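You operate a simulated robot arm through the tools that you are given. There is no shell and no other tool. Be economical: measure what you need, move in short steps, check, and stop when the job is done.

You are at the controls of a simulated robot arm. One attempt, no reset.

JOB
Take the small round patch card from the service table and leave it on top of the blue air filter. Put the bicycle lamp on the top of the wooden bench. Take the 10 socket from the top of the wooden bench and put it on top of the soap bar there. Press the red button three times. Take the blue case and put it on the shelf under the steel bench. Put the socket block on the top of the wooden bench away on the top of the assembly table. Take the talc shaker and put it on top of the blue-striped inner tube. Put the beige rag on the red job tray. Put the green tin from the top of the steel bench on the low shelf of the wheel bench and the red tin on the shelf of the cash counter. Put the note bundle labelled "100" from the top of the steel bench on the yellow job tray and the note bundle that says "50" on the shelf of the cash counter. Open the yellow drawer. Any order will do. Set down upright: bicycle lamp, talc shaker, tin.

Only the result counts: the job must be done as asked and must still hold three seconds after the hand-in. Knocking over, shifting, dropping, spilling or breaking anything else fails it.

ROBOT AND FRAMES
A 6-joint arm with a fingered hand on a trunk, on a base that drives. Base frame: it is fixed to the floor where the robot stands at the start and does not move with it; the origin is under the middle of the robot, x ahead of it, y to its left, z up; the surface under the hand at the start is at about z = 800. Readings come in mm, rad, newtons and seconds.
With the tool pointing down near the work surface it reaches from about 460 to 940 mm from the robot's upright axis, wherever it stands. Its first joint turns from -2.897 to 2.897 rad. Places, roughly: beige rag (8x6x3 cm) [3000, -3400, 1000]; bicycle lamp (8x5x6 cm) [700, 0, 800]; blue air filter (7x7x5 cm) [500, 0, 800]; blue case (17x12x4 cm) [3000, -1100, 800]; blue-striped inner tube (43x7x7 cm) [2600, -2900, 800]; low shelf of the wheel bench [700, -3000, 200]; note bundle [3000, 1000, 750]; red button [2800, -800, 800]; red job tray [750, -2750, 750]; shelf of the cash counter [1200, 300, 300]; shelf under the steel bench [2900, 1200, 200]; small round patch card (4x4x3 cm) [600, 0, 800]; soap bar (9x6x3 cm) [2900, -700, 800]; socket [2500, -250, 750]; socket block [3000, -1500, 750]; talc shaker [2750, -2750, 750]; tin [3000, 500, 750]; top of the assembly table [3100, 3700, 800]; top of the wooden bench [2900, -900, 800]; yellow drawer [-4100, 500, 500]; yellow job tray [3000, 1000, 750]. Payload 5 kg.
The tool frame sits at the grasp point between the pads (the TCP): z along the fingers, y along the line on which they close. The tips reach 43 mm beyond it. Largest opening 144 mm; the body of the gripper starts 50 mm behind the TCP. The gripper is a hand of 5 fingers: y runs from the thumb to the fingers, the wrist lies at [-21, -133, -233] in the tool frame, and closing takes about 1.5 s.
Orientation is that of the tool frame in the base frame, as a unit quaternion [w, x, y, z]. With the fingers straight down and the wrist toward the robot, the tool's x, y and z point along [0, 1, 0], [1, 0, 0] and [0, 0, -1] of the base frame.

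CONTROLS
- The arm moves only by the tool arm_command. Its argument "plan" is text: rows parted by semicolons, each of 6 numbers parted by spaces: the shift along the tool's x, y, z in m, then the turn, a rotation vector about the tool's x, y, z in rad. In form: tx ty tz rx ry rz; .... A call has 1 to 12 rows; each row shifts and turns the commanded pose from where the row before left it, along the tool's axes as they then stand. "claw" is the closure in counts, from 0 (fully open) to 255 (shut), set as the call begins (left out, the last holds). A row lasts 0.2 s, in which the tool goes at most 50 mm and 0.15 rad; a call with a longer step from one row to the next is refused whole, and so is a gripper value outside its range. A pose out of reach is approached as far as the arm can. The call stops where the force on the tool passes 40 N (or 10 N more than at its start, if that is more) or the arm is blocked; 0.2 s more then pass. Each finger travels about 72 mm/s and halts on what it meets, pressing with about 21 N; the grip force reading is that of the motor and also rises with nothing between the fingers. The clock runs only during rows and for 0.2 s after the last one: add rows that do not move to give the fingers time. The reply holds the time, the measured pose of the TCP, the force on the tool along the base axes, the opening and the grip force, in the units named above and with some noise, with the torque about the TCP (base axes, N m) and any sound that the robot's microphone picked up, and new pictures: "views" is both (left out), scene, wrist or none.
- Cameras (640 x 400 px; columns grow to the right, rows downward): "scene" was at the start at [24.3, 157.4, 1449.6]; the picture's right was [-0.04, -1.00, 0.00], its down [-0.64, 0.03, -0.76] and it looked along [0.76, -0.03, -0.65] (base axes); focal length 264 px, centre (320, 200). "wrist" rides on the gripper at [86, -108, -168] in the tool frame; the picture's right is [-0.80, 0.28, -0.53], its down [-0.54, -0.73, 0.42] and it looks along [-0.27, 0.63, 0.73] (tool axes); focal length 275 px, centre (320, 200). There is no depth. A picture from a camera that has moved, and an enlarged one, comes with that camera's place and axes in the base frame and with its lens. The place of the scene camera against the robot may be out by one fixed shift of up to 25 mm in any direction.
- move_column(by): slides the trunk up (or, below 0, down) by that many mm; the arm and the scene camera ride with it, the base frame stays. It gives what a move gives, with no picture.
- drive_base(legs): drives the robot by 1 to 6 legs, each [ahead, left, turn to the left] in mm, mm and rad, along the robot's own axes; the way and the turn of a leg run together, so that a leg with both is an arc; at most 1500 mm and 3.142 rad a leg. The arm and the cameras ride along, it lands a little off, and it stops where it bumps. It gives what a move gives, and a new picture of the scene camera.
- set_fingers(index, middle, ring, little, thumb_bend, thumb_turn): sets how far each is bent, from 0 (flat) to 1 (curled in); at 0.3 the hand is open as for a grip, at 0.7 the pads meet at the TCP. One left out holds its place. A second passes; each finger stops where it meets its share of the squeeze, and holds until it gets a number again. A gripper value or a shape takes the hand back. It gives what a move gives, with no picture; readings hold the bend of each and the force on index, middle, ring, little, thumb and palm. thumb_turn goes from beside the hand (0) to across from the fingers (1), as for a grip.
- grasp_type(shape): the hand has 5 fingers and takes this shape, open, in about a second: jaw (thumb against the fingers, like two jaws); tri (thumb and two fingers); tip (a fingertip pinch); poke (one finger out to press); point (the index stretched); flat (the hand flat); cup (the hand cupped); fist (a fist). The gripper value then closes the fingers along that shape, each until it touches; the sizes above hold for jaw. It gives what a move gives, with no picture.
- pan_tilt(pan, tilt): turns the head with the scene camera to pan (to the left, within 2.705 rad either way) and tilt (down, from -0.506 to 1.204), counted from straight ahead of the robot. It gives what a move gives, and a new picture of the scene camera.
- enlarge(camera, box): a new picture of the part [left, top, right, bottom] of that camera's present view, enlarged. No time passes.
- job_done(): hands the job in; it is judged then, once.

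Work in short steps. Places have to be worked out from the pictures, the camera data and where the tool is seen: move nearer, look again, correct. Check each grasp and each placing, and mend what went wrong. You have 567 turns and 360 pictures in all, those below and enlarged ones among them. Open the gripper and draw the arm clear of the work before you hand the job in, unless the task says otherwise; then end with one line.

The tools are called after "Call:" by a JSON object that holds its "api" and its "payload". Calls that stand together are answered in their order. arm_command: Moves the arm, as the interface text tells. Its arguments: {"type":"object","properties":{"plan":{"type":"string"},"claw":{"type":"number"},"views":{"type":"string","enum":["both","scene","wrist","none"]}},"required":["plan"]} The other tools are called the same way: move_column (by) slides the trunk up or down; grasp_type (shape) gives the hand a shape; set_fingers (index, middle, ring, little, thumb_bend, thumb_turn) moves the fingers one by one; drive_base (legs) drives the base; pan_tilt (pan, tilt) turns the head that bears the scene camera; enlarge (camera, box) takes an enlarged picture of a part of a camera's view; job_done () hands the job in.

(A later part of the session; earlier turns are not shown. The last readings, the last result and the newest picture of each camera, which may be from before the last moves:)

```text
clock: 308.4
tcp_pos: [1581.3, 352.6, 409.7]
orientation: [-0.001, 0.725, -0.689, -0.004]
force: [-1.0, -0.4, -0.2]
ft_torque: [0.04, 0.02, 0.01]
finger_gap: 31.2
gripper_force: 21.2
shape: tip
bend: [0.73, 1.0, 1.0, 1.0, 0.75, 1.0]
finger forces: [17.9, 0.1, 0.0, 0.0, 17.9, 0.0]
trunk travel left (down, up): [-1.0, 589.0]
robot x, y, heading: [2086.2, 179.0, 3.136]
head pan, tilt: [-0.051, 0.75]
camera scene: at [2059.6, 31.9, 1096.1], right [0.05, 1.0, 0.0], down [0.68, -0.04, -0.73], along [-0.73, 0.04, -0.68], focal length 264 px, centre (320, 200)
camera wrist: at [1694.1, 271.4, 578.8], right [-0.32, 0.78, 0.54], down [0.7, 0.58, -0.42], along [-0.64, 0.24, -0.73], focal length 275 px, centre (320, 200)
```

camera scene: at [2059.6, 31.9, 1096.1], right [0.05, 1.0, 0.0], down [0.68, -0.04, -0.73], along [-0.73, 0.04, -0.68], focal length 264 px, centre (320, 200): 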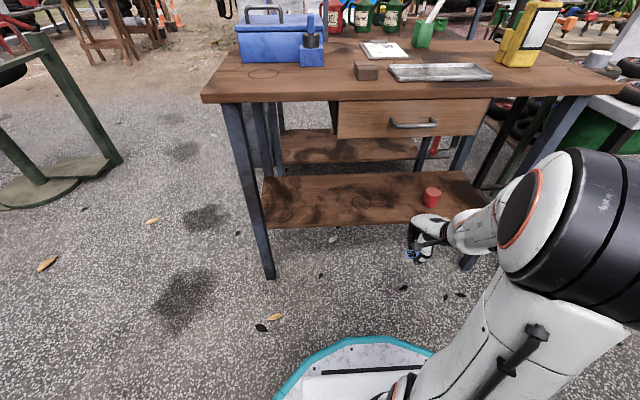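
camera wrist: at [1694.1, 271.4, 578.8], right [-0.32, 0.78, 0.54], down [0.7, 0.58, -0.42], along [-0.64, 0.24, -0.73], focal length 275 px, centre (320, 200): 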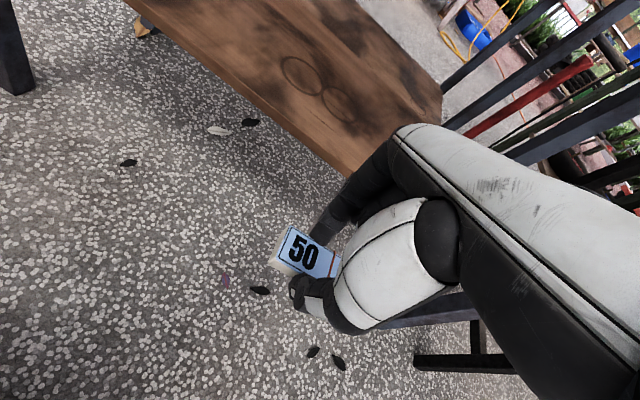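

I extend forward over the shelf, left of the tin.

Call:
{"api": "arm_command", "payload": {"plan": "-0.002 0.04 0 0 0 0;-0.002 0.04 0 0 0 0;-0.002 0.04 0 0 0 0;-0.002 0.04 0 0 0 0;-0.002 0.04 0 0 0 0;-0.002 0.04 0 0 0 0;-0.002 0.04 0 0 0 0;0 0 0 0 0 0"}}

```text
clock: 310.1
tcp_pos: [1301.3, 354.4, 409.5]
orientation: [-0.003, 0.723, -0.691, -0.003]
force: [-0.2, 0.1, -0.5]
ft_torque: [-0.02, -0.02, -0.03]
finger_gap: 31.4
gripper_force: 20.8
shape: tip
bend: [0.73, 1.0, 1.0, 1.0, 0.75, 1.0]
finger forces: [18.1, 0.0, 0.0, 0.0, 18.0, 0.1]
trunk travel left (down, up): [-1.0, 589.0]
robot x, y, heading: [2081.7, 175.1, 3.133]
head pan, tilt: [-0.051, 0.75]
camera scene: at [2059.5, 31.9, 1096.1], right [0.05, 1.0, 0.0], down [0.68, -0.04, -0.73], along [-0.73, 0.04, -0.68], focal length 264 px, centre (320, 200)
camera wrist: at [1414.8, 272.9, 578.9], right [-0.32, 0.78, 0.54], down [0.7, 0.58, -0.42], along [-0.64, 0.24, -0.73], focal length 275 px, centre (320, 200)
```

scene: 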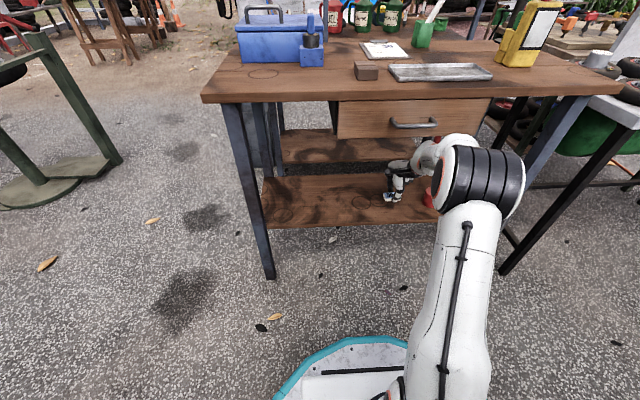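
wrist: 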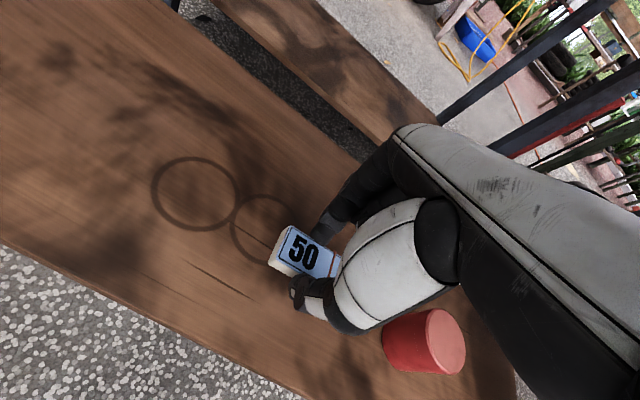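

I lower toward the shelf and find contact.

Call:
{"api": "arm_command", "payload": {"plan": "0 0 0.025 0 0 0;0 0 0.012 0 0 0;0 0 0.003 0 0 0;0 0 0.002 0 0 0;0 0 0 0 0 0", "views": "none"}}

```text
clock: 311.4
tcp_pos: [1300.4, 355.0, 368.5]
orientation: [-0.002, 0.725, -0.689, -0.004]
force: [-0.3, -0.3, -1.1]
ft_torque: [0.03, -0.04, 0.0]
finger_gap: 31.3
gripper_force: 20.7
shape: tip
bend: [0.73, 1.0, 1.0, 1.0, 0.75, 1.0]
finger forces: [18.1, 0.0, 0.1, 0.1, 18.1, 0.0]
trunk travel left (down, up): [-1.0, 589.0]
robot x, y, heading: [2082.9, 180.7, 3.14]
head pan, tilt: [-0.051, 0.75]
```

Call:
{"api": "arm_command", "payload": {"plan": "0 0 0.002 0 0 0;0 0 0.0015 0 0 0;0 0 0 0 0 0", "views": "none"}}

```text
clock: 312.1
tcp_pos: [1300.7, 354.4, 366.0]
orientation: [-0.001, 0.723, -0.69, -0.004]
force: [1.7, 1.2, 8.3]
ft_torque: [0.03, 0.05, -0.01]
finger_gap: 31.5
gripper_force: 20.7
shape: tip
bend: [0.73, 1.0, 1.0, 1.0, 0.75, 1.0]
finger forces: [19.4, 0.0, 0.0, 0.1, 20.3, 0.0]
trunk travel left (down, up): [-1.0, 589.0]
robot x, y, heading: [2080.0, 176.7, 3.14]
head pan, tilt: [-0.051, 0.75]
```

Contact at 8 N. I open and rise.

Call:
{"api": "arm_command", "payload": {"plan": "0 0 0 0 0 0;0 0 0 0 0 0;0 0 0 0 0 0;0 0 0 0 0 0;0 0 -0.03 0 0 0;0 0 -0.03 0 0 0;0 0 0 0 0 0", "claw": 130, "views": "wrist"}}

```text
clock: 313.8
tcp_pos: [1302.6, 353.0, 425.4]
orientation: [-0.001, 0.724, -0.689, -0.003]
force: [-0.4, -0.2, 0.5]
ft_torque: [-0.04, -0.04, -0.01]
finger_gap: 70.1
gripper_force: 0.0
shape: tip
bend: [0.73, 0.98, 0.99, 0.99, 0.71, 1.0]
finger forces: [0.1, 0.1, 0.0, 0.0, 0.0, 0.0]
trunk travel left (down, up): [-1.0, 589.0]
robot x, y, heading: [2079.5, 176.6, 3.136]
head pan, tilt: [-0.051, 0.75]
camera wrist: at [1415.0, 270.9, 594.3], right [-0.32, 0.78, 0.54], down [0.7, 0.58, -0.42], along [-0.64, 0.24, -0.73], focal length 275 px, centre (320, 200)
```

wrist: 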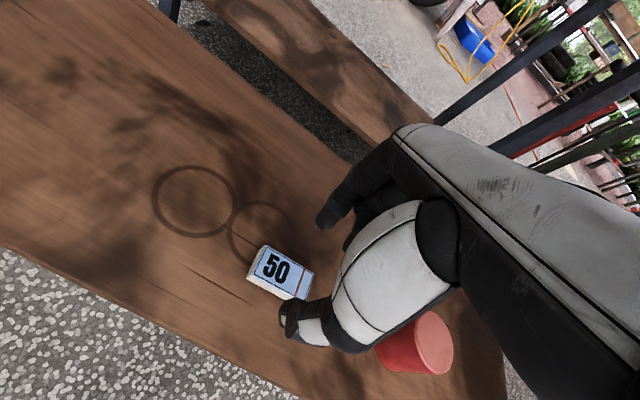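

The "50" is placed on the counter shelf. I retract and raise, then get the green tin.

Call:
{"api": "arm_command", "payload": {"plan": "0.002 -0.04 0 0 0 0;0.002 -0.04 0 0 0 0;0.002 -0.04 0 0 0 0;0.002 -0.04 0 0 0 0;0.002 -0.04 0 0 0 0;0.002 -0.04 0 0 0 0;0.002 -0.04 0 0 0 0;0 0 0 0 0 0", "views": "none"}}

Call:
{"api": "move_column", "payload": {"by": 400}}

Call:
{"api": "arm_command", "payload": {"plan": "0 0 -0.045 0 0 0;0 0 -0.045 0 0 0;0 0 -0.045 0 0 0;0 0 -0.045 0 0 0;0 0 -0.045 0 0 0;0 0 0 0 0 0", "views": "none"}}

Call:
{"api": "move_column", "payload": {"by": 100}}

Call:
{"api": "drive_base", "payload": {"legs": [[155, 0, 0], [0, 0, -1.57], [0, 0, -1.57]]}}

```text
clock: 315.6
tcp_pos: [1579.9, 352.8, 424.7]
orientation: [-0.002, 0.723, -0.691, -0.004]
force: [-0.3, -0.6, -0.2]
ft_torque: [-0.02, 0.02, -0.03]
finger_gap: 70.4
gripper_force: 0.0
shape: tip
bend: [0.73, 0.98, 0.99, 0.99, 0.71, 1.0]
finger forces: [0.0, 0.0, 0.0, 0.1, 0.1, 0.0]
trunk travel left (down, up): [-1.0, 589.0]
robot x, y, heading: [2083.8, 179.5, 3.141]
head pan, tilt: [-0.051, 0.75]
```

```text
clock: 319.4
tcp_pos: [1578.9, 352.9, 823.8]
orientation: [-0.002, 0.724, -0.69, -0.004]
force: [-0.1, -0.2, -0.7]
ft_torque: [-0.01, 0.02, 0.01]
finger_gap: 70.4
gripper_force: 0.0
shape: tip
bend: [0.73, 0.98, 0.99, 0.99, 0.71, 1.0]
finger forces: [0.0, 0.0, 0.0, 0.0, 0.0, 0.0]
trunk travel left (down, up): [-401.0, 189.0]
robot x, y, heading: [2084.2, 177.8, 3.138]
head pan, tilt: [-0.051, 0.75]
```

```text
clock: 320.8
tcp_pos: [1581.2, 350.9, 1048.5]
orientation: [-0.002, 0.724, -0.69, -0.004]
force: [0.3, 0.7, 0.0]
ft_torque: [0.0, 0.02, -0.03]
finger_gap: 70.7
gripper_force: 0.1
shape: tip
bend: [0.73, 0.98, 0.99, 0.99, 0.71, 1.0]
finger forces: [0.0, 0.1, 0.1, 0.0, 0.1, 0.1]
trunk travel left (down, up): [-401.0, 189.0]
robot x, y, heading: [2083.3, 179.0, 3.135]
head pan, tilt: [-0.051, 0.75]
```

```text
clock: 322.1
tcp_pos: [1580.0, 351.5, 1147.1]
orientation: [-0.002, 0.724, -0.69, -0.004]
force: [-0.3, 0.3, 0.0]
ft_torque: [-0.01, 0.0, 0.01]
finger_gap: 70.5
gripper_force: 0.2
shape: tip
bend: [0.73, 0.98, 0.99, 0.99, 0.71, 1.0]
finger forces: [0.1, 0.1, 0.0, 0.1, 0.0, 0.1]
trunk travel left (down, up): [-501.0, 89.0]
robot x, y, heading: [2083.1, 175.5, 3.135]
head pan, tilt: [-0.051, 0.75]
```

```text
clock: 331.1
tcp_pos: [2436.9, 23.5, 1148.4]
orientation: [0.003, 0.677, 0.736, -0.001]
force: [-0.2, 0.3, 0.3]
ft_torque: [-0.01, -0.03, -0.02]
finger_gap: 70.6
gripper_force: 0.0
shape: tip
bend: [0.73, 0.98, 0.99, 0.99, 0.71, 1.0]
finger forces: [0.1, 0.1, 0.0, 0.1, 0.0, 0.0]
trunk travel left (down, up): [-501.0, 89.0]
robot x, y, heading: [1929.3, 177.8, 0.034]
head pan, tilt: [-0.051, 0.75]
camera scene: at [1944.8, 336.3, 1596.1], right [-0.02, -1.0, 0.0], down [-0.68, 0.01, -0.73], along [0.73, -0.01, -0.68], focal length 264 px, centre (320, 200)
```

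scene: 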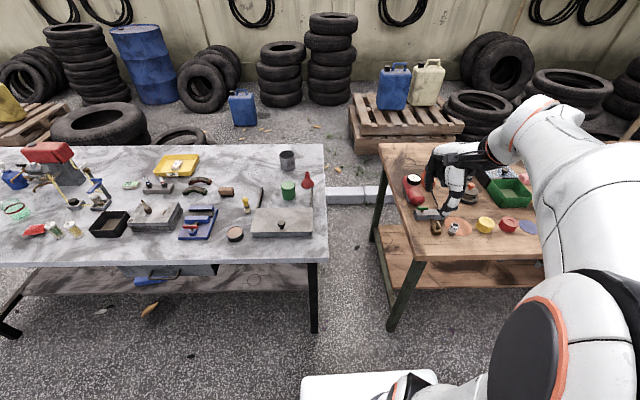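

I strafe left to y≈600, drive forward, and set the jaw for the green tin.

Call:
{"api": "drive_base", "payload": {"legs": [[0, 425, -0.03], [165, 0, 0]]}}

Call:
{"api": "grasp_type", "payload": {"shape": "jaw"}}

Call:
{"api": "move_column", "payload": {"by": -100}}

Call:
{"api": "arm_command", "payload": {"plan": "0 0.04 0 0 0 0;0 0.04 0 0 0 0;0 0.04 0 0 0 0;0 0 0 0 0 0"}}

```text
clock: 334.8
tcp_pos: [2594.6, 440.6, 1148.6]
orientation: [0.003, 0.688, 0.726, -0.003]
force: [0.7, -0.3, 0.1]
ft_torque: [0.01, 0.04, -0.01]
finger_gap: 70.6
gripper_force: 0.1
shape: tip
bend: [0.73, 0.98, 0.99, 0.99, 0.71, 1.0]
finger forces: [0.0, 0.0, 0.0, 0.0, 0.0, 0.1]
trunk travel left (down, up): [-501.0, 89.0]
robot x, y, heading: [2092.0, 614.8, 0.002]
head pan, tilt: [-0.051, 0.75]
camera scene: at [2112.9, 768.2, 1596.1], right [-0.05, -1.0, 0.0], down [-0.68, 0.03, -0.73], along [0.73, -0.04, -0.68], focal length 264 px, centre (320, 200)
```

scene: 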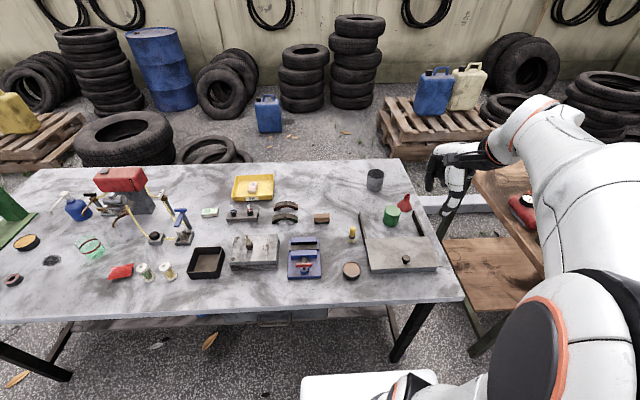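

```text
clock: 335.7
tcp_pos: [2594.7, 441.0, 1147.0]
orientation: [0.003, 0.689, 0.725, -0.001]
force: [-0.6, -0.6, 0.1]
ft_torque: [-0.02, -0.01, -0.02]
finger_gap: 143.5
gripper_force: 0.1
shape: jaw
bend: [0.3, 0.3, 0.3, 0.3, 0.3, 0.98]
finger forces: [0.0, 0.0, 0.0, 0.0, 0.0, 0.1]
trunk travel left (down, up): [-501.0, 89.0]
robot x, y, heading: [2093.2, 610.5, -0.0]
head pan, tilt: [-0.051, 0.75]
```

```text
clock: 337.0
tcp_pos: [2592.7, 440.0, 1046.7]
orientation: [0.003, 0.689, 0.725, -0.001]
force: [0.4, 0.7, 0.4]
ft_torque: [0.01, -0.01, 0.01]
finger_gap: 143.8
gripper_force: 0.0
shape: jaw
bend: [0.3, 0.3, 0.3, 0.3, 0.3, 0.98]
finger forces: [0.1, 0.1, 0.0, 0.1, 0.1, 0.0]
trunk travel left (down, up): [-401.0, 189.0]
robot x, y, heading: [2091.4, 610.9, 0.002]
head pan, tilt: [-0.051, 0.75]
```

```text
clock: 338.0
tcp_pos: [2714.9, 446.6, 1048.9]
orientation: [0.003, 0.689, 0.725, -0.002]
force: [-0.2, 0.6, -0.4]
ft_torque: [0.0, 0.03, 0.01]
finger_gap: 143.8
gripper_force: 0.0
shape: jaw
bend: [0.3, 0.3, 0.3, 0.3, 0.3, 0.98]
finger forces: [0.0, 0.0, 0.0, 0.1, 0.0, 0.0]
trunk travel left (down, up): [-401.0, 189.0]
robot x, y, heading: [2088.0, 614.5, -0.0]
head pan, tilt: [-0.051, 0.75]
camera scene: at [2112.8, 768.3, 1496.1], right [-0.05, -1.0, 0.0], down [-0.68, 0.03, -0.73], along [0.73, -0.04, -0.68], focal length 264 px, centre (320, 200)
camera wrist: at [2601.8, 528.6, 1218.6], right [0.32, -0.78, 0.54], down [-0.7, -0.58, -0.42], along [0.64, -0.24, -0.73], focal length 275 px, centre (320, 200)
```

scene: 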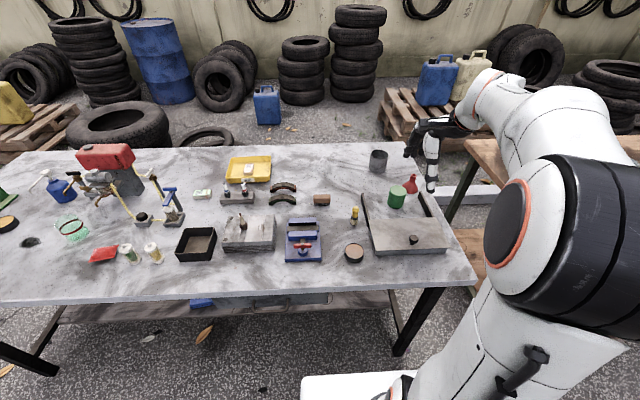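
wrist: 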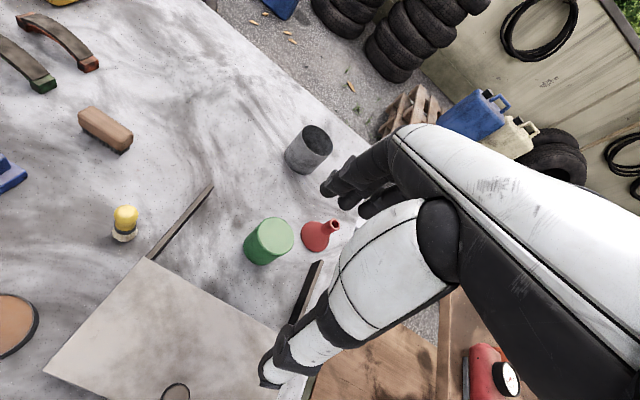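

The green tin is centred at about (2803,448), with the red funnel close behind on the right and the pan edge in front. I yaw to +30° so the fingers pass clear of the funnel and move above.

Call:
{"api": "arm_command", "payload": {"plan": "-0.0015 0.044 0 0 0 0;-0.0015 0.044 0 0 0 0;0 0 0 0 0 -0.15;0 0 0 0 0 -0.15;0 0 0 0 0 -0.15;0 0 0.045 0 0 0;0 0 0.045 0 0 0;0 0 0 0 0 0", "claw": 60, "views": "wrist"}}

```text
clock: 339.8
tcp_pos: [2800.5, 446.6, 959.8]
orientation: [0.002, 0.509, 0.861, -0.003]
force: [-0.3, 0.6, -1.1]
ft_torque: [0.02, 0.06, -0.01]
finger_gap: 110.4
gripper_force: 0.0
shape: jaw
bend: [0.26, 0.35, 0.33, 0.33, 0.54, 0.99]
finger forces: [0.0, 0.1, 0.0, 0.1, 0.0, 0.0]
trunk travel left (down, up): [-401.0, 189.0]
robot x, y, heading: [2089.6, 616.9, -0.0]
head pan, tilt: [-0.051, 0.75]
camera wrist: at [2664.6, 471.1, 1129.2], right [0.63, -0.56, 0.54], down [-0.38, -0.83, -0.42], along [0.68, 0.06, -0.73], focal length 275 px, centre (320, 200)
```

wrist: 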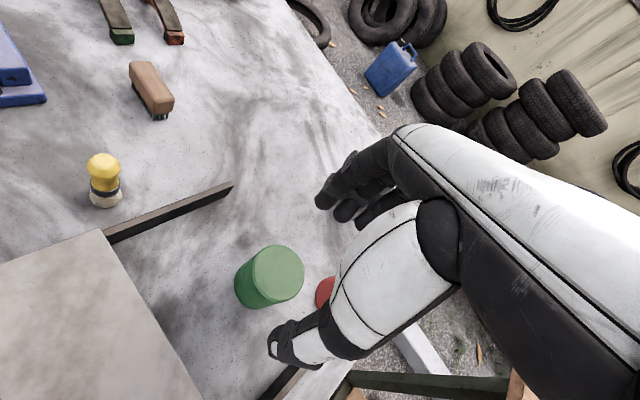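

Tin confirmed at (2803,450). I fine-align and descend to 851.

Call:
{"api": "arm_command", "payload": {"plan": "0.002 0.0045 0.03 0 0 0;0 0 0.035 0 0 0;0 0 0.03 0 0 0;0 0 0.013 0 0 0;0 0 0 0 0 0", "views": "wrist"}}

```text
clock: 341.0
tcp_pos: [2805.8, 452.2, 849.7]
orientation: [0.002, 0.51, 0.86, -0.002]
force: [-0.5, -1.0, 0.5]
ft_torque: [-0.03, 0.0, -0.01]
finger_gap: 110.5
gripper_force: 0.1
shape: jaw
bend: [0.26, 0.35, 0.33, 0.33, 0.54, 0.99]
finger forces: [0.1, 0.0, 0.0, 0.1, 0.0, 0.1]
trunk travel left (down, up): [-401.0, 189.0]
robot x, y, heading: [2089.9, 609.7, 0.002]
head pan, tilt: [-0.051, 0.75]
camera wrist: at [2668.0, 476.4, 1019.6], right [0.63, -0.56, 0.54], down [-0.38, -0.83, -0.42], along [0.68, 0.06, -0.73], focal length 275 px, centre (320, 200)
```

wrist: 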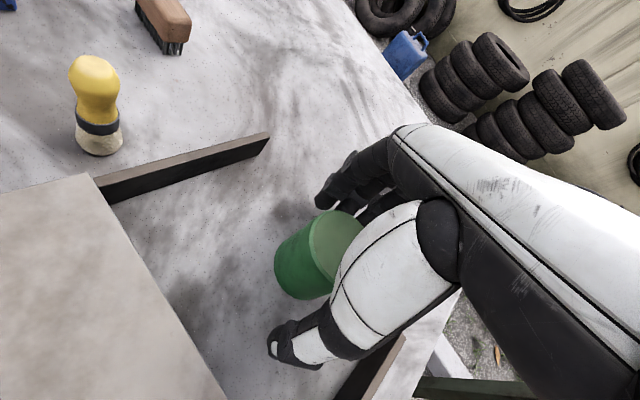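

No contacts. I close and lift.

Call:
{"api": "arm_command", "payload": {"plan": "0 0 0 0 0 0;0 0 0 0 0 0;0 0 0 0 0 0;0 0 0 0 0 0;0 0 0 0 0 0;0 0 0 0 0 0", "claw": 255, "views": "none"}}

Call:
{"api": "arm_command", "payload": {"plan": "0 0 -0.02 0 0 0;0 0 -0.045 0 0 0;0 0 -0.045 0 0 0;0 0 -0.045 0 0 0;0 0 -0.045 0 0 0;0 0 -0.04 0 0 0;0 0 0 0 0 0", "views": "wrist"}}

```text
clock: 342.4
tcp_pos: [2804.6, 451.7, 851.2]
orientation: [0.003, 0.51, 0.86, -0.003]
force: [-0.6, -0.5, -0.7]
ft_torque: [0.0, -0.04, 0.0]
finger_gap: 51.7
gripper_force: 20.9
shape: jaw
bend: [0.74, 0.52, 0.54, 0.5, 0.73, 1.0]
finger forces: [10.9, 6.2, 0.0, 0.1, 17.6, 0.1]
trunk travel left (down, up): [-401.0, 189.0]
robot x, y, heading: [2092.5, 609.3, -0.002]
head pan, tilt: [-0.051, 0.75]
```

```text
clock: 344.0
tcp_pos: [2804.4, 453.0, 1089.7]
orientation: [0.002, 0.509, 0.86, -0.003]
force: [-1.5, -0.1, -1.6]
ft_torque: [0.0, 0.0, 0.0]
finger_gap: 51.9
gripper_force: 20.7
shape: jaw
bend: [0.74, 0.52, 0.54, 0.5, 0.73, 1.0]
finger forces: [11.1, 6.2, 0.0, 0.1, 17.5, 0.0]
trunk travel left (down, up): [-401.0, 189.0]
robot x, y, heading: [2093.0, 613.1, -0.002]
head pan, tilt: [-0.051, 0.75]
camera wrist: at [2667.4, 476.5, 1259.5], right [0.63, -0.56, 0.54], down [-0.38, -0.83, -0.42], along [0.68, 0.06, -0.73], focal length 275 px, centre (320, 200)
```

wrist: 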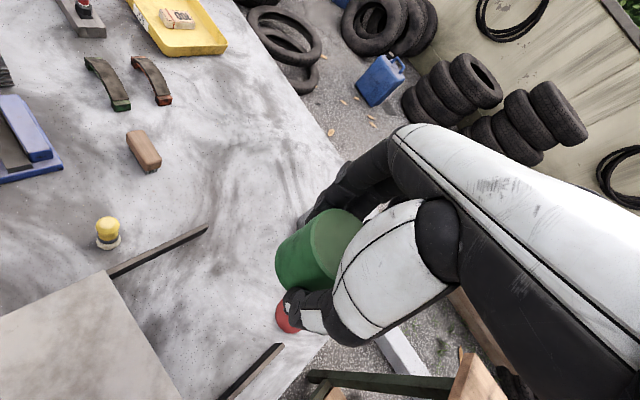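

The green tin is held. I retract and square the wrist, then back into the aisle and travel right toward the wheel bench area.

Call:
{"api": "arm_command", "payload": {"plan": "0.02 -0.036 0 0 0 0.12;0.02 -0.036 0 0 0 0.12;0.015 -0.038 0 0 0 0.12;0.01 -0.04 0 0 0 0.11;0 -0.04 0 0 0 0;0 0 0 0 0 0", "views": "none"}}

Call:
{"api": "drive_base", "payload": {"legs": [[-260, 0, 0], [0, -1400, 0], [0, -1200, 0]]}}

Call:
{"api": "pan_tilt", "payload": {"pan": -1.9, "tilt": 0.45}}

Call:
{"api": "pan_tilt", "payload": {"pan": -1.0, "tilt": 0.45}}

```text
clock: 345.4
tcp_pos: [2601.5, 463.8, 1089.7]
orientation: [0.003, 0.697, 0.717, -0.001]
force: [0.2, -0.5, -1.5]
ft_torque: [-0.02, -0.02, -0.01]
finger_gap: 51.6
gripper_force: 21.3
shape: jaw
bend: [0.74, 0.52, 0.54, 0.5, 0.74, 1.0]
finger forces: [11.2, 6.4, 0.0, 0.0, 17.5, 0.1]
trunk travel left (down, up): [-401.0, 189.0]
robot x, y, heading: [2088.7, 613.4, 0.004]
head pan, tilt: [-0.051, 0.75]
```

```text
clock: 359.5
tcp_pos: [2358.4, -2124.3, 1090.1]
orientation: [0.003, 0.697, 0.717, -0.002]
force: [0.9, -0.4, -1.6]
ft_torque: [0.0, 0.01, 0.0]
finger_gap: 51.8
gripper_force: 21.4
shape: jaw
bend: [0.74, 0.52, 0.54, 0.5, 0.74, 1.0]
finger forces: [11.1, 6.6, 0.1, 0.0, 17.4, 0.0]
trunk travel left (down, up): [-401.0, 189.0]
robot x, y, heading: [1847.1, -1976.1, -0.007]
head pan, tilt: [-0.051, 0.75]
camera scene: at [1869.6, -1818.5, 1496.1], right [-0.06, -1.0, 0.0], down [-0.68, 0.04, -0.73], along [0.73, -0.04, -0.68], focal length 264 px, centre (320, 200)
```

scene: 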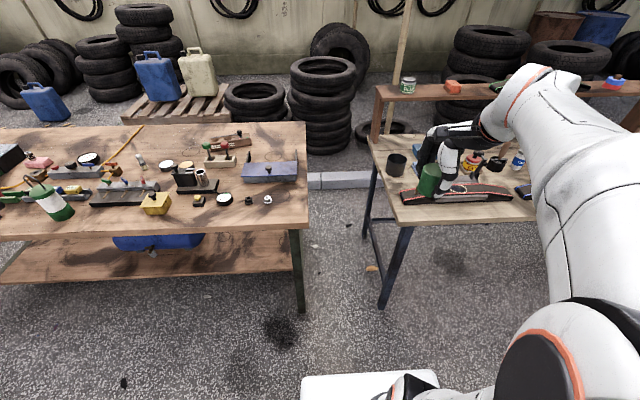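

```text
clock: 361.3
tcp_pos: [2358.2, -2124.8, 1090.6]
orientation: [0.003, 0.698, 0.717, -0.001]
force: [-0.3, 1.0, -1.4]
ft_torque: [0.0, 0.0, -0.02]
finger_gap: 51.6
gripper_force: 21.0
shape: jaw
bend: [0.74, 0.52, 0.54, 0.5, 0.74, 1.0]
finger forces: [11.1, 6.5, 0.1, 0.0, 17.5, 0.0]
trunk travel left (down, up): [-401.0, 189.0]
robot x, y, heading: [1844.0, -1971.8, -0.008]
head pan, tilt: [-1.901, 0.45]
camera scene: at [1756.7, -1900.6, 1522.6], right [-0.94, 0.33, 0.0], down [0.14, 0.41, -0.9], along [-0.3, -0.85, -0.44], focal length 264 px, centre (320, 200)
```

scene: 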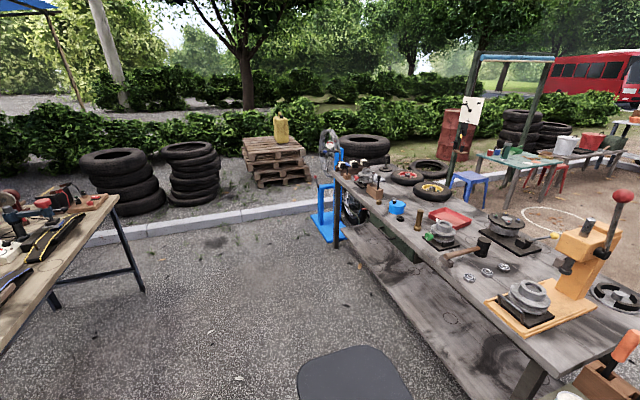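

```text
clock: 362.5
tcp_pos: [2358.4, -2124.2, 1090.0]
orientation: [0.003, 0.697, 0.717, -0.003]
force: [-0.1, 0.2, -1.9]
ft_torque: [0.0, -0.01, -0.04]
finger_gap: 51.4
gripper_force: 21.1
shape: jaw
bend: [0.74, 0.52, 0.54, 0.5, 0.74, 1.0]
finger forces: [11.1, 6.4, 0.1, 0.0, 17.6, 0.1]
trunk travel left (down, up): [-401.0, 189.0]
robot x, y, heading: [1845.2, -1975.7, -0.006]
head pan, tilt: [-1.0, 0.45]
camera scene: at [1836.1, -1891.5, 1522.6], right [-0.84, -0.53, 0.0], down [-0.23, 0.37, -0.9], along [0.48, -0.76, -0.44], focal length 264 px, centre (320, 200)
```

scene: 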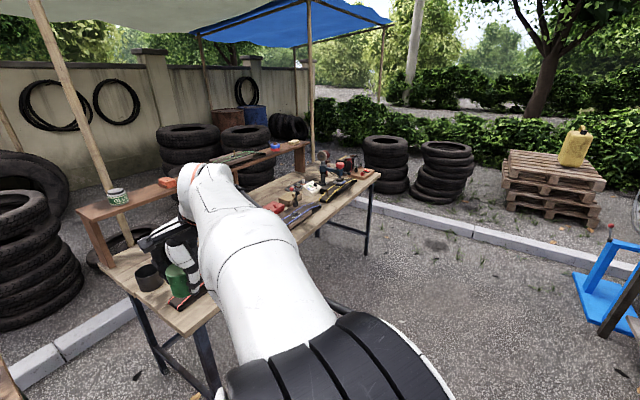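

The wheel bench runs along y with its front edge at about x≈1020, the red tray at about (669,-2859). I strafe to y≈−2700 and turn to face −x.

Call:
{"api": "drive_base", "payload": {"legs": [[-50, -700, 0], [0, 0, -1.57], [0, 0, -1.57]]}}

Call:
{"api": "pan_tilt", "payload": {"pan": 0.0, "tilt": 0.55}}

```text
clock: 373.9
tcp_pos: [1281.8, -2530.0, 1090.5]
orientation: [-0.002, 0.726, -0.687, -0.003]
force: [-0.4, 0.4, -1.7]
ft_torque: [0.0, 0.01, 0.04]
finger_gap: 51.4
gripper_force: 20.9
shape: jaw
bend: [0.74, 0.52, 0.54, 0.5, 0.74, 1.0]
finger forces: [10.8, 6.1, 0.0, 0.0, 16.7, 0.1]
trunk travel left (down, up): [-401.0, 189.0]
robot x, y, heading: [1799.3, -2663.8, -3.116]
head pan, tilt: [-1.0, 0.45]
camera scene: at [1809.7, -2736.9, 1522.6], right [0.83, 0.56, 0.0], down [0.24, -0.36, -0.9], along [-0.5, 0.75, -0.44], focal length 264 px, centre (320, 200)
```

scene: 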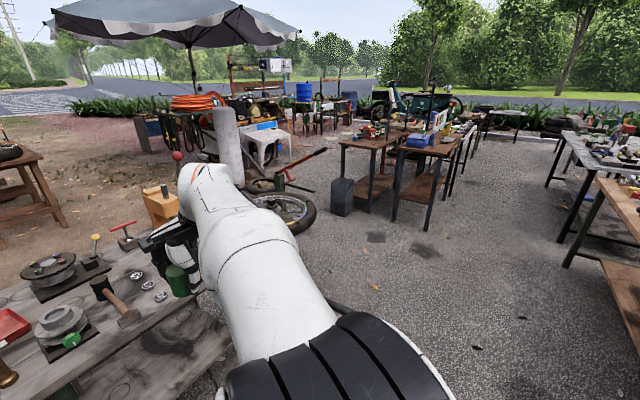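

```text
clock: 375.2
tcp_pos: [1282.5, -2529.3, 1089.1]
orientation: [-0.002, 0.726, -0.687, -0.003]
force: [-0.5, 0.2, -2.1]
ft_torque: [-0.03, 0.0, 0.01]
finger_gap: 51.3
gripper_force: 21.3
shape: jaw
bend: [0.74, 0.52, 0.54, 0.5, 0.74, 1.0]
finger forces: [10.8, 6.1, 0.0, 0.1, 16.6, 0.1]
trunk travel left (down, up): [-401.0, 189.0]
robot x, y, heading: [1798.0, -2664.9, -3.12]
head pan, tilt: [0.0, 0.55]
camera scene: at [1771.4, -2815.1, 1513.5], right [-0.02, 1.0, 0.0], down [0.52, 0.01, -0.85], along [-0.85, -0.02, -0.52], focal length 264 px, centre (320, 200)
```

scene: 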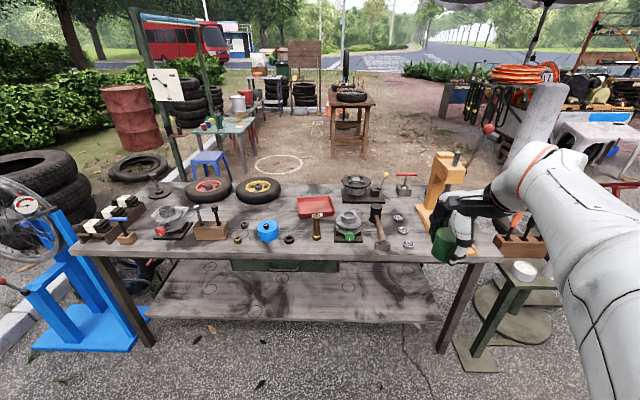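

The bench's front edge is at about x≈1065 and the low shelf front at about x≈900; the drawer box is at y −3100…−2740. I place at y≈−2520: align the heading, move 60 mm ahead, and lower the trunk.

Call:
{"api": "drive_base", "payload": {"legs": [[60, 0, -0.02]]}}

Call:
{"api": "move_column", "payload": {"by": -400}}

```text
clock: 376.2
tcp_pos: [1226.7, -2521.1, 1089.6]
orientation: [-0.002, 0.72, -0.694, -0.002]
force: [-0.2, 1.0, -2.0]
ft_torque: [0.01, -0.03, -0.02]
finger_gap: 51.2
gripper_force: 21.2
shape: jaw
bend: [0.74, 0.52, 0.54, 0.5, 0.74, 1.0]
finger forces: [10.8, 6.2, 0.0, 0.0, 16.8, 0.0]
trunk travel left (down, up): [-401.0, 189.0]
robot x, y, heading: [1739.1, -2665.4, -3.136]
head pan, tilt: [0.0, 0.55]
camera scene: at [1708.6, -2815.3, 1513.5], right [0.0, 1.0, 0.0], down [0.52, 0.0, -0.85], along [-0.85, 0.0, -0.52], focal length 264 px, centre (320, 200)
```

scene: 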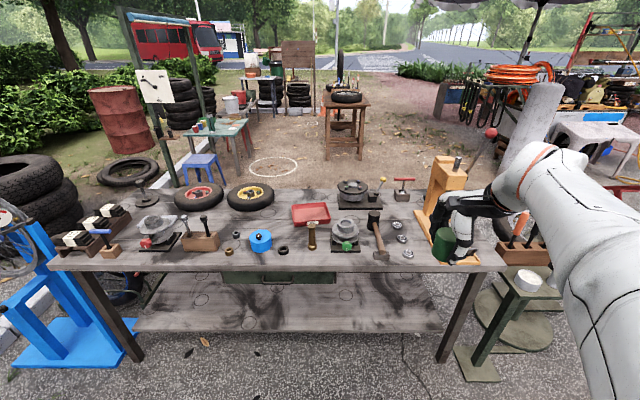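

```text
clock: 380.0
tcp_pos: [1225.7, -2518.6, 688.7]
orientation: [-0.001, 0.719, -0.695, -0.004]
force: [0.3, -0.9, -1.4]
ft_torque: [0.0, 0.02, 0.01]
finger_gap: 51.0
gripper_force: 20.7
shape: jaw
bend: [0.74, 0.52, 0.54, 0.5, 0.74, 1.0]
finger forces: [10.9, 6.2, 0.0, 0.0, 16.9, 0.0]
trunk travel left (down, up): [-1.0, 589.0]
robot x, y, heading: [1738.9, -2662.7, -3.139]
head pan, tilt: [0.0, 0.55]
```

Lowered freely. Now I lower the arm to about z≈340 in front of the shelf.

Call:
{"api": "arm_command", "payload": {"plan": "0 0 0.045 0 0 0;0 0 0.045 0 0 0;0 0 0.045 0 0 0;0 0 0.045 0 0 0;0 0 0.045 0 0 0;0 0 0.045 0 0 0;0 0 0.045 0 0 0;0 0 0.035 0 0 0;0 0 0 0 0 0"}}

```text
clock: 382.0
tcp_pos: [1226.4, -2519.3, 339.0]
orientation: [-0.003, 0.719, -0.695, -0.002]
force: [1.3, 0.3, -1.4]
ft_torque: [0.01, -0.01, -0.03]
finger_gap: 51.0
gripper_force: 21.4
shape: jaw
bend: [0.74, 0.52, 0.54, 0.5, 0.74, 1.0]
finger forces: [10.8, 6.2, 0.0, 0.0, 16.7, 0.0]
trunk travel left (down, up): [-1.0, 589.0]
robot x, y, heading: [1738.2, -2665.2, -3.137]
head pan, tilt: [0.0, 0.55]
camera scene: at [1708.9, -2815.4, 1113.5], right [0.0, 1.0, 0.0], down [0.52, 0.0, -0.85], along [-0.85, 0.0, -0.52], focal length 264 px, centre (320, 200)
camera wrist: at [1337.9, -2602.5, 508.4], right [-0.31, 0.78, 0.54], down [0.71, 0.57, -0.42], along [-0.64, 0.25, -0.73], focal length 275 px, centre (320, 200)
```

scene: 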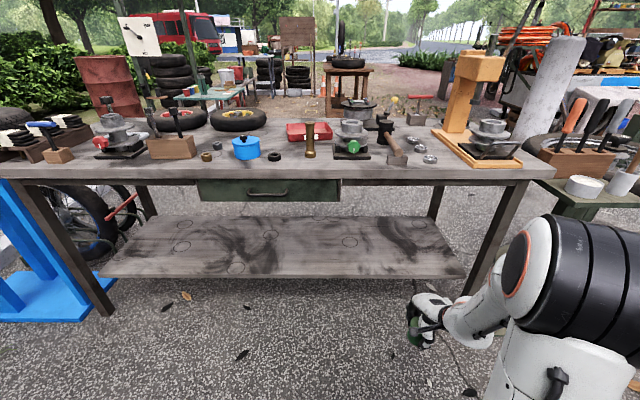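
wrist: 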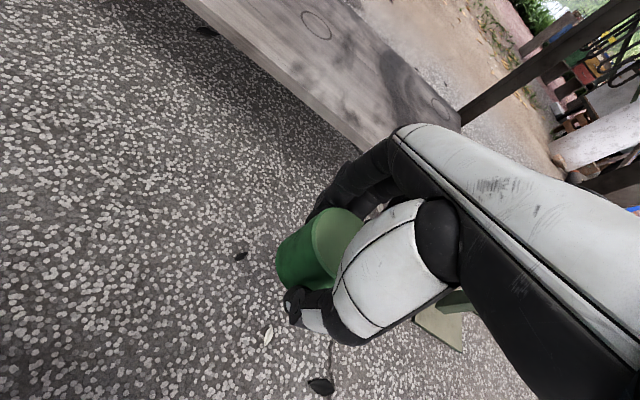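

The shelf is at z≈200 with its front edge at x≈896. I extend forward over it.

Call:
{"api": "arm_command", "payload": {"plan": "-0.0015 0.043 0 0 0 0;-0.0015 0.043 0 0 0 0;-0.0015 0.043 0 0 0 0;-0.0015 0.043 0 0 0 0;-0.0015 0.043 0 0 0 0;-0.0015 0.043 0 0 0 0;-0.0015 0.043 0 0 0 0;0 0 0 0 0 0"}}

```text
clock: 383.8
tcp_pos: [926.7, -2517.9, 340.3]
orientation: [-0.002, 0.72, -0.694, -0.002]
force: [0.0, 0.0, -2.0]
ft_torque: [0.02, 0.01, -0.02]
finger_gap: 51.1
gripper_force: 20.5
shape: jaw
bend: [0.74, 0.52, 0.54, 0.5, 0.74, 1.0]
finger forces: [11.1, 6.5, 0.0, 0.0, 17.0, 0.0]
trunk travel left (down, up): [-1.0, 589.0]
robot x, y, heading: [1741.2, -2661.8, -3.141]
head pan, tilt: [0.0, 0.55]
camera scene: at [1708.8, -2815.4, 1113.5], right [0.0, 1.0, 0.0], down [0.52, 0.0, -0.85], along [-0.85, 0.0, -0.52], focal length 264 px, centre (320, 200)
camera wrist: at [1038.0, -2600.9, 510.5], right [-0.31, 0.78, 0.54], down [0.71, 0.57, -0.42], along [-0.64, 0.25, -0.73], focal length 275 px, centre (320, 200)
```

scene: 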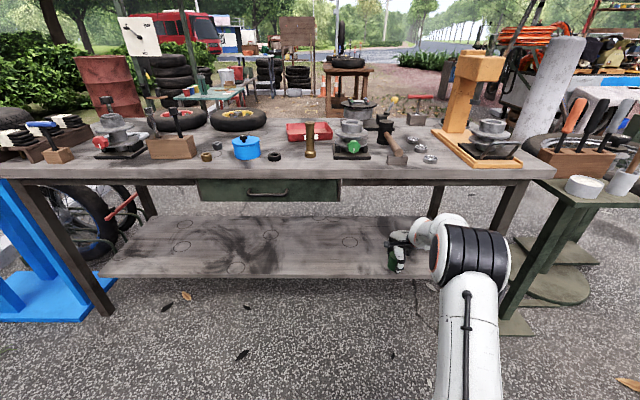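
wrist: 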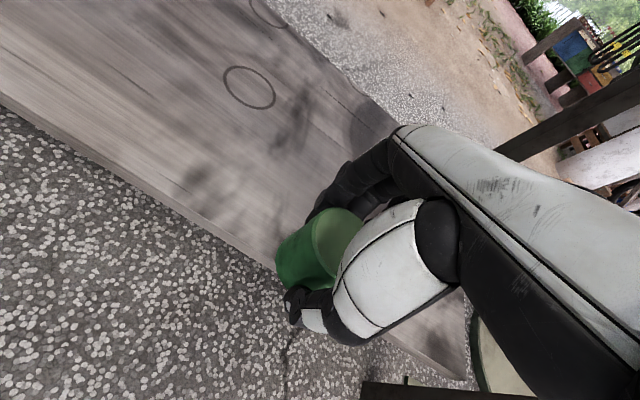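

I extend 60 mm more and drive 50 mm ahead.

Call:
{"api": "arm_command", "payload": {"plan": "-0.001 0.03 0 0 0 0;-0.001 0.03 0 0 0 0;0 0 0 0 0 0", "views": "none"}}

Call:
{"api": "drive_base", "payload": {"legs": [[50, 0, 0]]}}

Call:
{"api": "arm_command", "payload": {"plan": "0 0 0.03 0 0 0;0 0 0.03 0 0 0;0 0 0.015 0 0 0;0 0 0 0 0 0", "views": "wrist"}}

```text
clock: 384.6
tcp_pos: [864.7, -2518.1, 341.3]
orientation: [-0.002, 0.719, -0.695, -0.002]
force: [0.7, -0.5, -1.5]
ft_torque: [0.04, -0.01, 0.02]
finger_gap: 50.9
gripper_force: 20.9
shape: jaw
bend: [0.74, 0.52, 0.54, 0.5, 0.74, 1.0]
finger forces: [11.0, 6.4, 0.0, 0.1, 16.9, 0.1]
trunk travel left (down, up): [-1.0, 589.0]
robot x, y, heading: [1738.0, -2664.3, -3.139]
head pan, tilt: [0.0, 0.55]
```

```text
clock: 385.5
tcp_pos: [815.3, -2518.7, 340.8]
orientation: [-0.002, 0.72, -0.694, -0.003]
force: [-0.3, 0.0, -2.3]
ft_torque: [-0.02, 0.01, 0.0]
finger_gap: 50.9
gripper_force: 21.2
shape: jaw
bend: [0.74, 0.52, 0.54, 0.5, 0.74, 1.0]
finger forces: [10.9, 6.4, 0.0, 0.0, 16.9, 0.0]
trunk travel left (down, up): [-1.0, 589.0]
robot x, y, heading: [1688.3, -2664.6, -3.141]
head pan, tilt: [0.0, 0.55]
camera scene: at [1659.4, -2815.6, 1113.5], right [0.0, 1.0, 0.0], down [0.52, 0.0, -0.85], along [-0.85, 0.0, -0.52], focal length 264 px, centre (320, 200)
```

scene: 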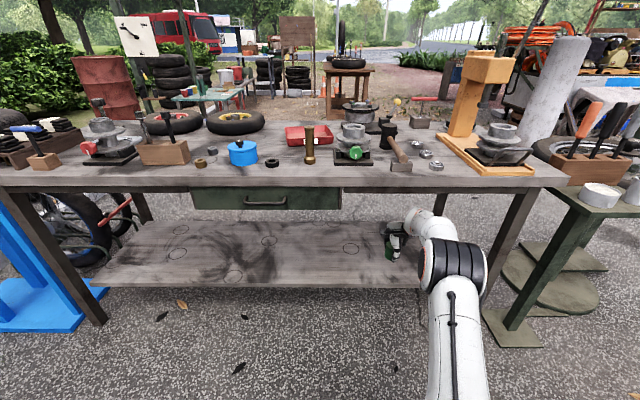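

```text
clock: 386.5
tcp_pos: [813.7, -2516.8, 272.7]
orientation: [0.001, 0.719, -0.695, -0.008]
force: [5.7, -4.7, 34.8]
ft_torque: [-0.11, -0.3, 0.04]
finger_gap: 54.1
gripper_force: 21.2
shape: jaw
bend: [0.74, 0.52, 0.54, 0.5, 0.74, 1.0]
finger forces: [12.7, 7.1, 0.0, 0.1, 24.2, 0.0]
trunk travel left (down, up): [-1.0, 589.0]
robot x, y, heading: [1689.5, -2663.6, -3.132]
head pan, tilt: [0.0, 0.55]
camera wrist: at [926.9, -2602.4, 440.5], right [-0.31, 0.78, 0.54], down [0.7, 0.57, -0.43], along [-0.64, 0.25, -0.72], focal length 275 px, centre (320, 200)
```

wrist: 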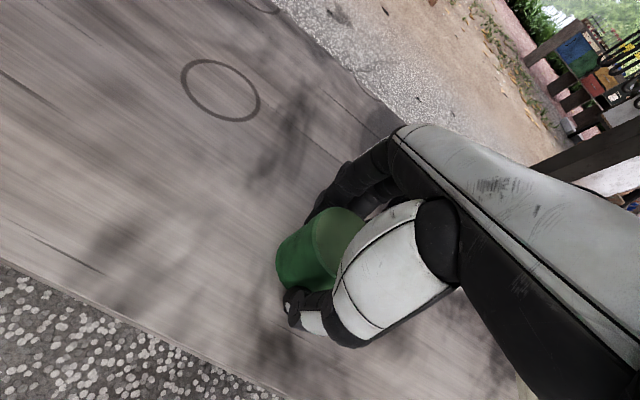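

The shelf was a bit higher; contact at 35 N. I ease up until the force is small.

Call:
{"api": "arm_command", "payload": {"plan": "0 0 -0.005 0 0 0;0 0 0 0 0 0", "views": "none"}}

```text
clock: 387.1
tcp_pos: [815.1, -2519.5, 273.3]
orientation: [-0.001, 0.719, -0.695, -0.004]
force: [-5.7, -2.6, 22.4]
ft_torque: [-0.08, 0.44, 0.02]
finger_gap: 54.1
gripper_force: 20.9
shape: jaw
bend: [0.74, 0.51, 0.54, 0.5, 0.75, 1.0]
finger forces: [14.9, 8.6, 0.0, 0.0, 18.5, 0.1]
trunk travel left (down, up): [-1.0, 589.0]
robot x, y, heading: [1691.7, -2663.2, -3.142]
head pan, tilt: [0.0, 0.55]
```

It is seated upright. I open and rise.

Call:
{"api": "arm_command", "payload": {"plan": "0 0 -0.001 0 0 0;0 0 0 0 0 0;0 0 0 0 0 0;0 0 0 0 0 0;0 0 0 0 0 0;0 0 -0.04 0 0 0;0 0 -0.04 0 0 0;0 0 0 0 0 0", "claw": 0, "views": "wrist"}}

```text
clock: 388.9
tcp_pos: [815.7, -2517.9, 355.4]
orientation: [-0.002, 0.719, -0.695, -0.003]
force: [0.2, -0.2, 0.3]
ft_torque: [0.02, 0.0, 0.02]
finger_gap: 143.7
gripper_force: 0.1
shape: jaw
bend: [0.3, 0.3, 0.3, 0.3, 0.3, 0.98]
finger forces: [0.1, 0.0, 0.0, 0.0, 0.0, 0.1]
trunk travel left (down, up): [-1.0, 589.0]
robot x, y, heading: [1688.7, -2665.5, -3.14]
head pan, tilt: [0.0, 0.55]
camera wrist: at [927.8, -2601.2, 524.2], right [-0.31, 0.78, 0.54], down [0.71, 0.57, -0.42], along [-0.64, 0.25, -0.73], focal length 275 px, centre (320, 200)
```

wrist: 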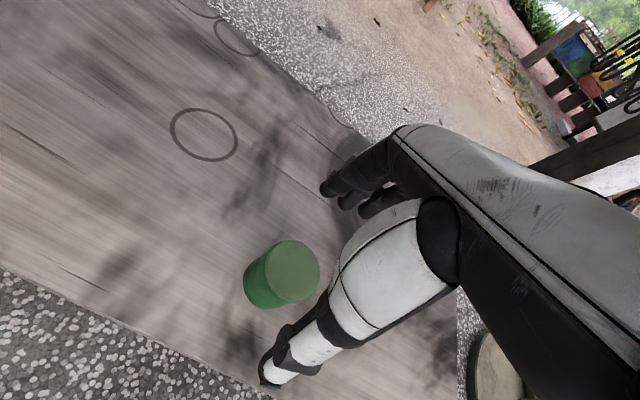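

The green tin stands on the low shelf. I retract, back off, and raise.

Call:
{"api": "arm_command", "payload": {"plan": "0.0015 -0.043 0 0 0 0;0.0015 -0.043 0 0 0 0;0.0015 -0.043 0 0 0 0;0.0015 -0.043 0 0 0 0;0.0015 -0.043 0 0 0 0;0.0015 -0.043 0 0 0 0;0.0015 -0.043 0 0 0 0;0 0 0 0 0 0", "views": "none"}}

Call:
{"api": "drive_base", "payload": {"legs": [[-160, 0, 0]]}}

Call:
{"api": "move_column", "payload": {"by": 400}}

Call:
{"api": "arm_command", "payload": {"plan": "0 0 -0.045 0 0 0;0 0 -0.045 0 0 0;0 0 -0.045 0 0 0;0 0 -0.045 0 0 0;0 0 -0.045 0 0 0;0 0 -0.045 0 0 0;0 0 -0.045 0 0 0;0 0 0 0 0 0", "views": "none"}}

Call:
{"api": "pan_tilt", "payload": {"pan": 0.1, "tilt": 0.6}}

```text
clock: 390.7
tcp_pos: [1119.4, -2519.4, 351.6]
orientation: [-0.002, 0.719, -0.695, -0.002]
force: [-0.3, -0.6, -0.1]
ft_torque: [-0.03, -0.07, -0.02]
finger_gap: 143.8
gripper_force: 0.0
shape: jaw
bend: [0.3, 0.3, 0.3, 0.3, 0.3, 0.98]
finger forces: [0.0, 0.0, 0.0, 0.0, 0.0, 0.0]
trunk travel left (down, up): [-1.0, 589.0]
robot x, y, heading: [1687.8, -2660.4, -3.135]
head pan, tilt: [0.0, 0.55]
```

```text
clock: 392.1
tcp_pos: [1282.0, -2519.9, 351.0]
orientation: [-0.002, 0.72, -0.694, -0.003]
force: [-0.8, -0.6, 0.0]
ft_torque: [0.04, 0.02, 0.02]
finger_gap: 144.0
gripper_force: 0.1
shape: jaw
bend: [0.3, 0.3, 0.3, 0.3, 0.3, 0.98]
finger forces: [0.0, 0.1, 0.0, 0.1, 0.1, 0.0]
trunk travel left (down, up): [-1.0, 589.0]
robot x, y, heading: [1849.0, -2665.4, -3.138]
head pan, tilt: [0.0, 0.55]
camera scene: at [1823.1, -2814.9, 1113.5], right [-0.01, 1.0, 0.0], down [0.52, 0.0, -0.85], along [-0.85, -0.01, -0.52], focal length 264 px, centre (320, 200)
```

scene: 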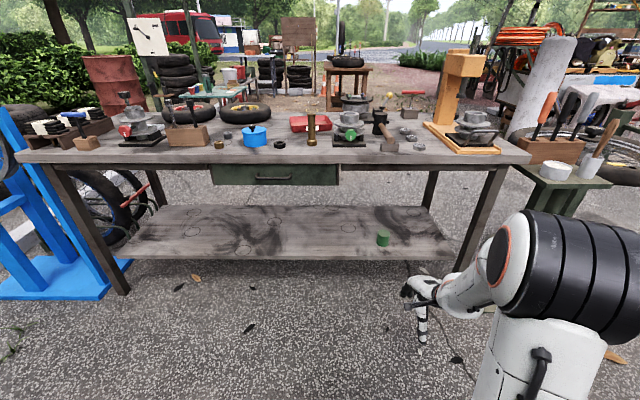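

```text
clock: 396.0
tcp_pos: [1282.2, -2519.6, 752.3]
orientation: [-0.001, 0.72, -0.694, -0.002]
force: [1.1, 0.1, 0.9]
ft_torque: [-0.01, 0.01, 0.01]
finger_gap: 144.3
gripper_force: 0.1
shape: jaw
bend: [0.3, 0.3, 0.3, 0.3, 0.3, 0.98]
finger forces: [0.0, 0.0, 0.0, 0.0, 0.1, 0.0]
trunk travel left (down, up): [-401.0, 189.0]
robot x, y, heading: [1855.4, -2664.2, -3.136]
head pan, tilt: [0.0, 0.55]
```

```text
clock: 397.8
tcp_pos: [1283.2, -2518.0, 1066.8]
orientation: [-0.002, 0.72, -0.694, -0.003]
force: [-0.1, -0.2, -0.7]
ft_torque: [0.02, 0.03, 0.0]
finger_gap: 143.7
gripper_force: 0.0
shape: jaw
bend: [0.3, 0.3, 0.3, 0.3, 0.3, 0.98]
finger forces: [0.0, 0.0, 0.0, 0.0, 0.1, 0.0]
trunk travel left (down, up): [-401.0, 189.0]
robot x, y, heading: [1854.0, -2661.6, -3.135]
head pan, tilt: [0.0, 0.55]
```

```text
clock: 398.4
tcp_pos: [1284.2, -2519.4, 1066.8]
orientation: [-0.001, 0.719, -0.695, -0.003]
force: [0.0, -0.2, 0.4]
ft_torque: [-0.02, -0.01, -0.01]
finger_gap: 143.9
gripper_force: 0.0
shape: jaw
bend: [0.3, 0.3, 0.3, 0.3, 0.3, 0.98]
finger forces: [0.0, 0.1, 0.0, 0.1, 0.0, 0.0]
trunk travel left (down, up): [-401.0, 189.0]
robot x, y, heading: [1854.8, -2665.6, -3.137]
head pan, tilt: [0.099, 0.6]
camera scene: at [1825.1, -2823.6, 1509.0], right [-0.11, 0.99, 0.0], down [0.56, 0.06, -0.83], along [-0.82, -0.09, -0.56], focal length 264 px, centre (320, 200)
```

scene: 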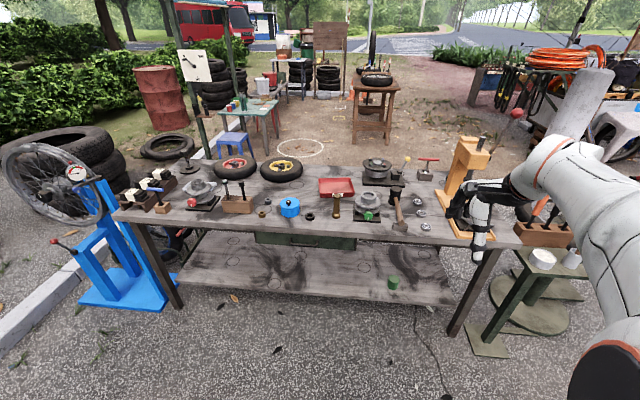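

Now I turn around to the table with the rag, talc shaker and inner tube.

Call:
{"api": "drive_base", "payload": {"legs": [[0, 0, 1.57], [0, -150, 1.57]]}}

Call:
{"api": "pan_tilt", "payload": {"pan": -0.1, "tilt": 0.5}}

```text
clock: 406.4
tcp_pos: [2322.8, -2916.9, 1066.1]
orientation: [0.003, 0.702, 0.712, -0.002]
force: [0.5, 0.4, -0.9]
ft_torque: [0.0, -0.02, 0.0]
finger_gap: 144.0
gripper_force: 0.2
shape: jaw
bend: [0.3, 0.3, 0.3, 0.3, 0.3, 0.98]
finger forces: [0.0, 0.0, 0.0, 0.0, 0.0, 0.0]
trunk travel left (down, up): [-401.0, 189.0]
robot x, y, heading: [1760.1, -2758.3, -0.017]
head pan, tilt: [0.099, 0.6]
camera scene: at [1787.1, -2589.6, 1509.0], right [0.08, -1.0, 0.0], down [-0.56, -0.05, -0.83], along [0.82, 0.07, -0.56], focal length 264 px, centre (320, 200)
```

scene: 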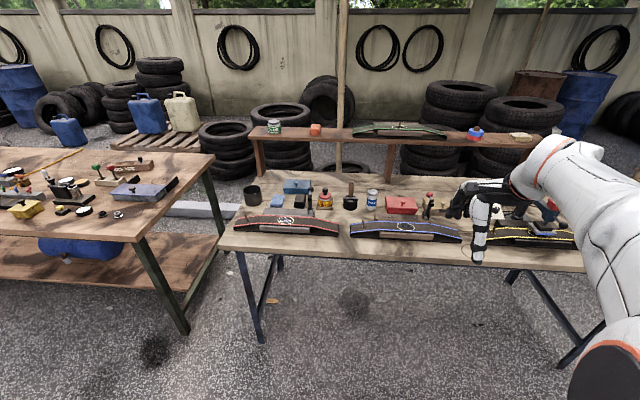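

```text
clock: 407.2
tcp_pos: [2323.5, -2915.4, 1066.4]
orientation: [0.003, 0.702, 0.713, -0.002]
force: [-0.1, -0.7, 0.2]
ft_torque: [-0.02, 0.03, 0.0]
finger_gap: 143.8
gripper_force: 0.0
shape: jaw
bend: [0.3, 0.3, 0.3, 0.3, 0.3, 0.98]
finger forces: [0.0, 0.0, 0.0, 0.1, 0.0, 0.0]
trunk travel left (down, up): [-401.0, 189.0]
robot x, y, heading: [1756.7, -2754.7, -0.014]
head pan, tilt: [-0.099, 0.499]
camera scene: at [1789.4, -2607.4, 1518.1], right [-0.11, -0.99, 0.0], down [-0.48, 0.06, -0.88], along [0.87, -0.1, -0.48], focal length 264 px, centre (320, 200)
```

scene: 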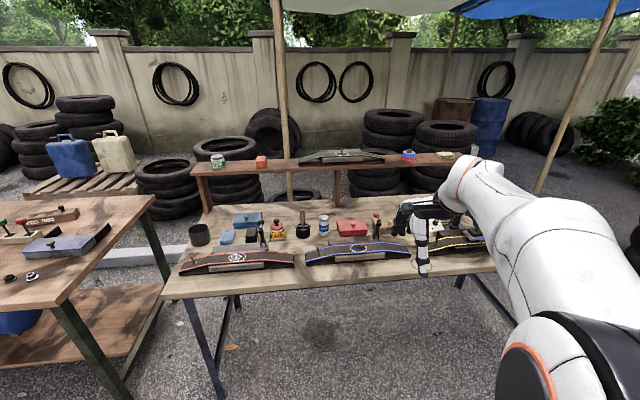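

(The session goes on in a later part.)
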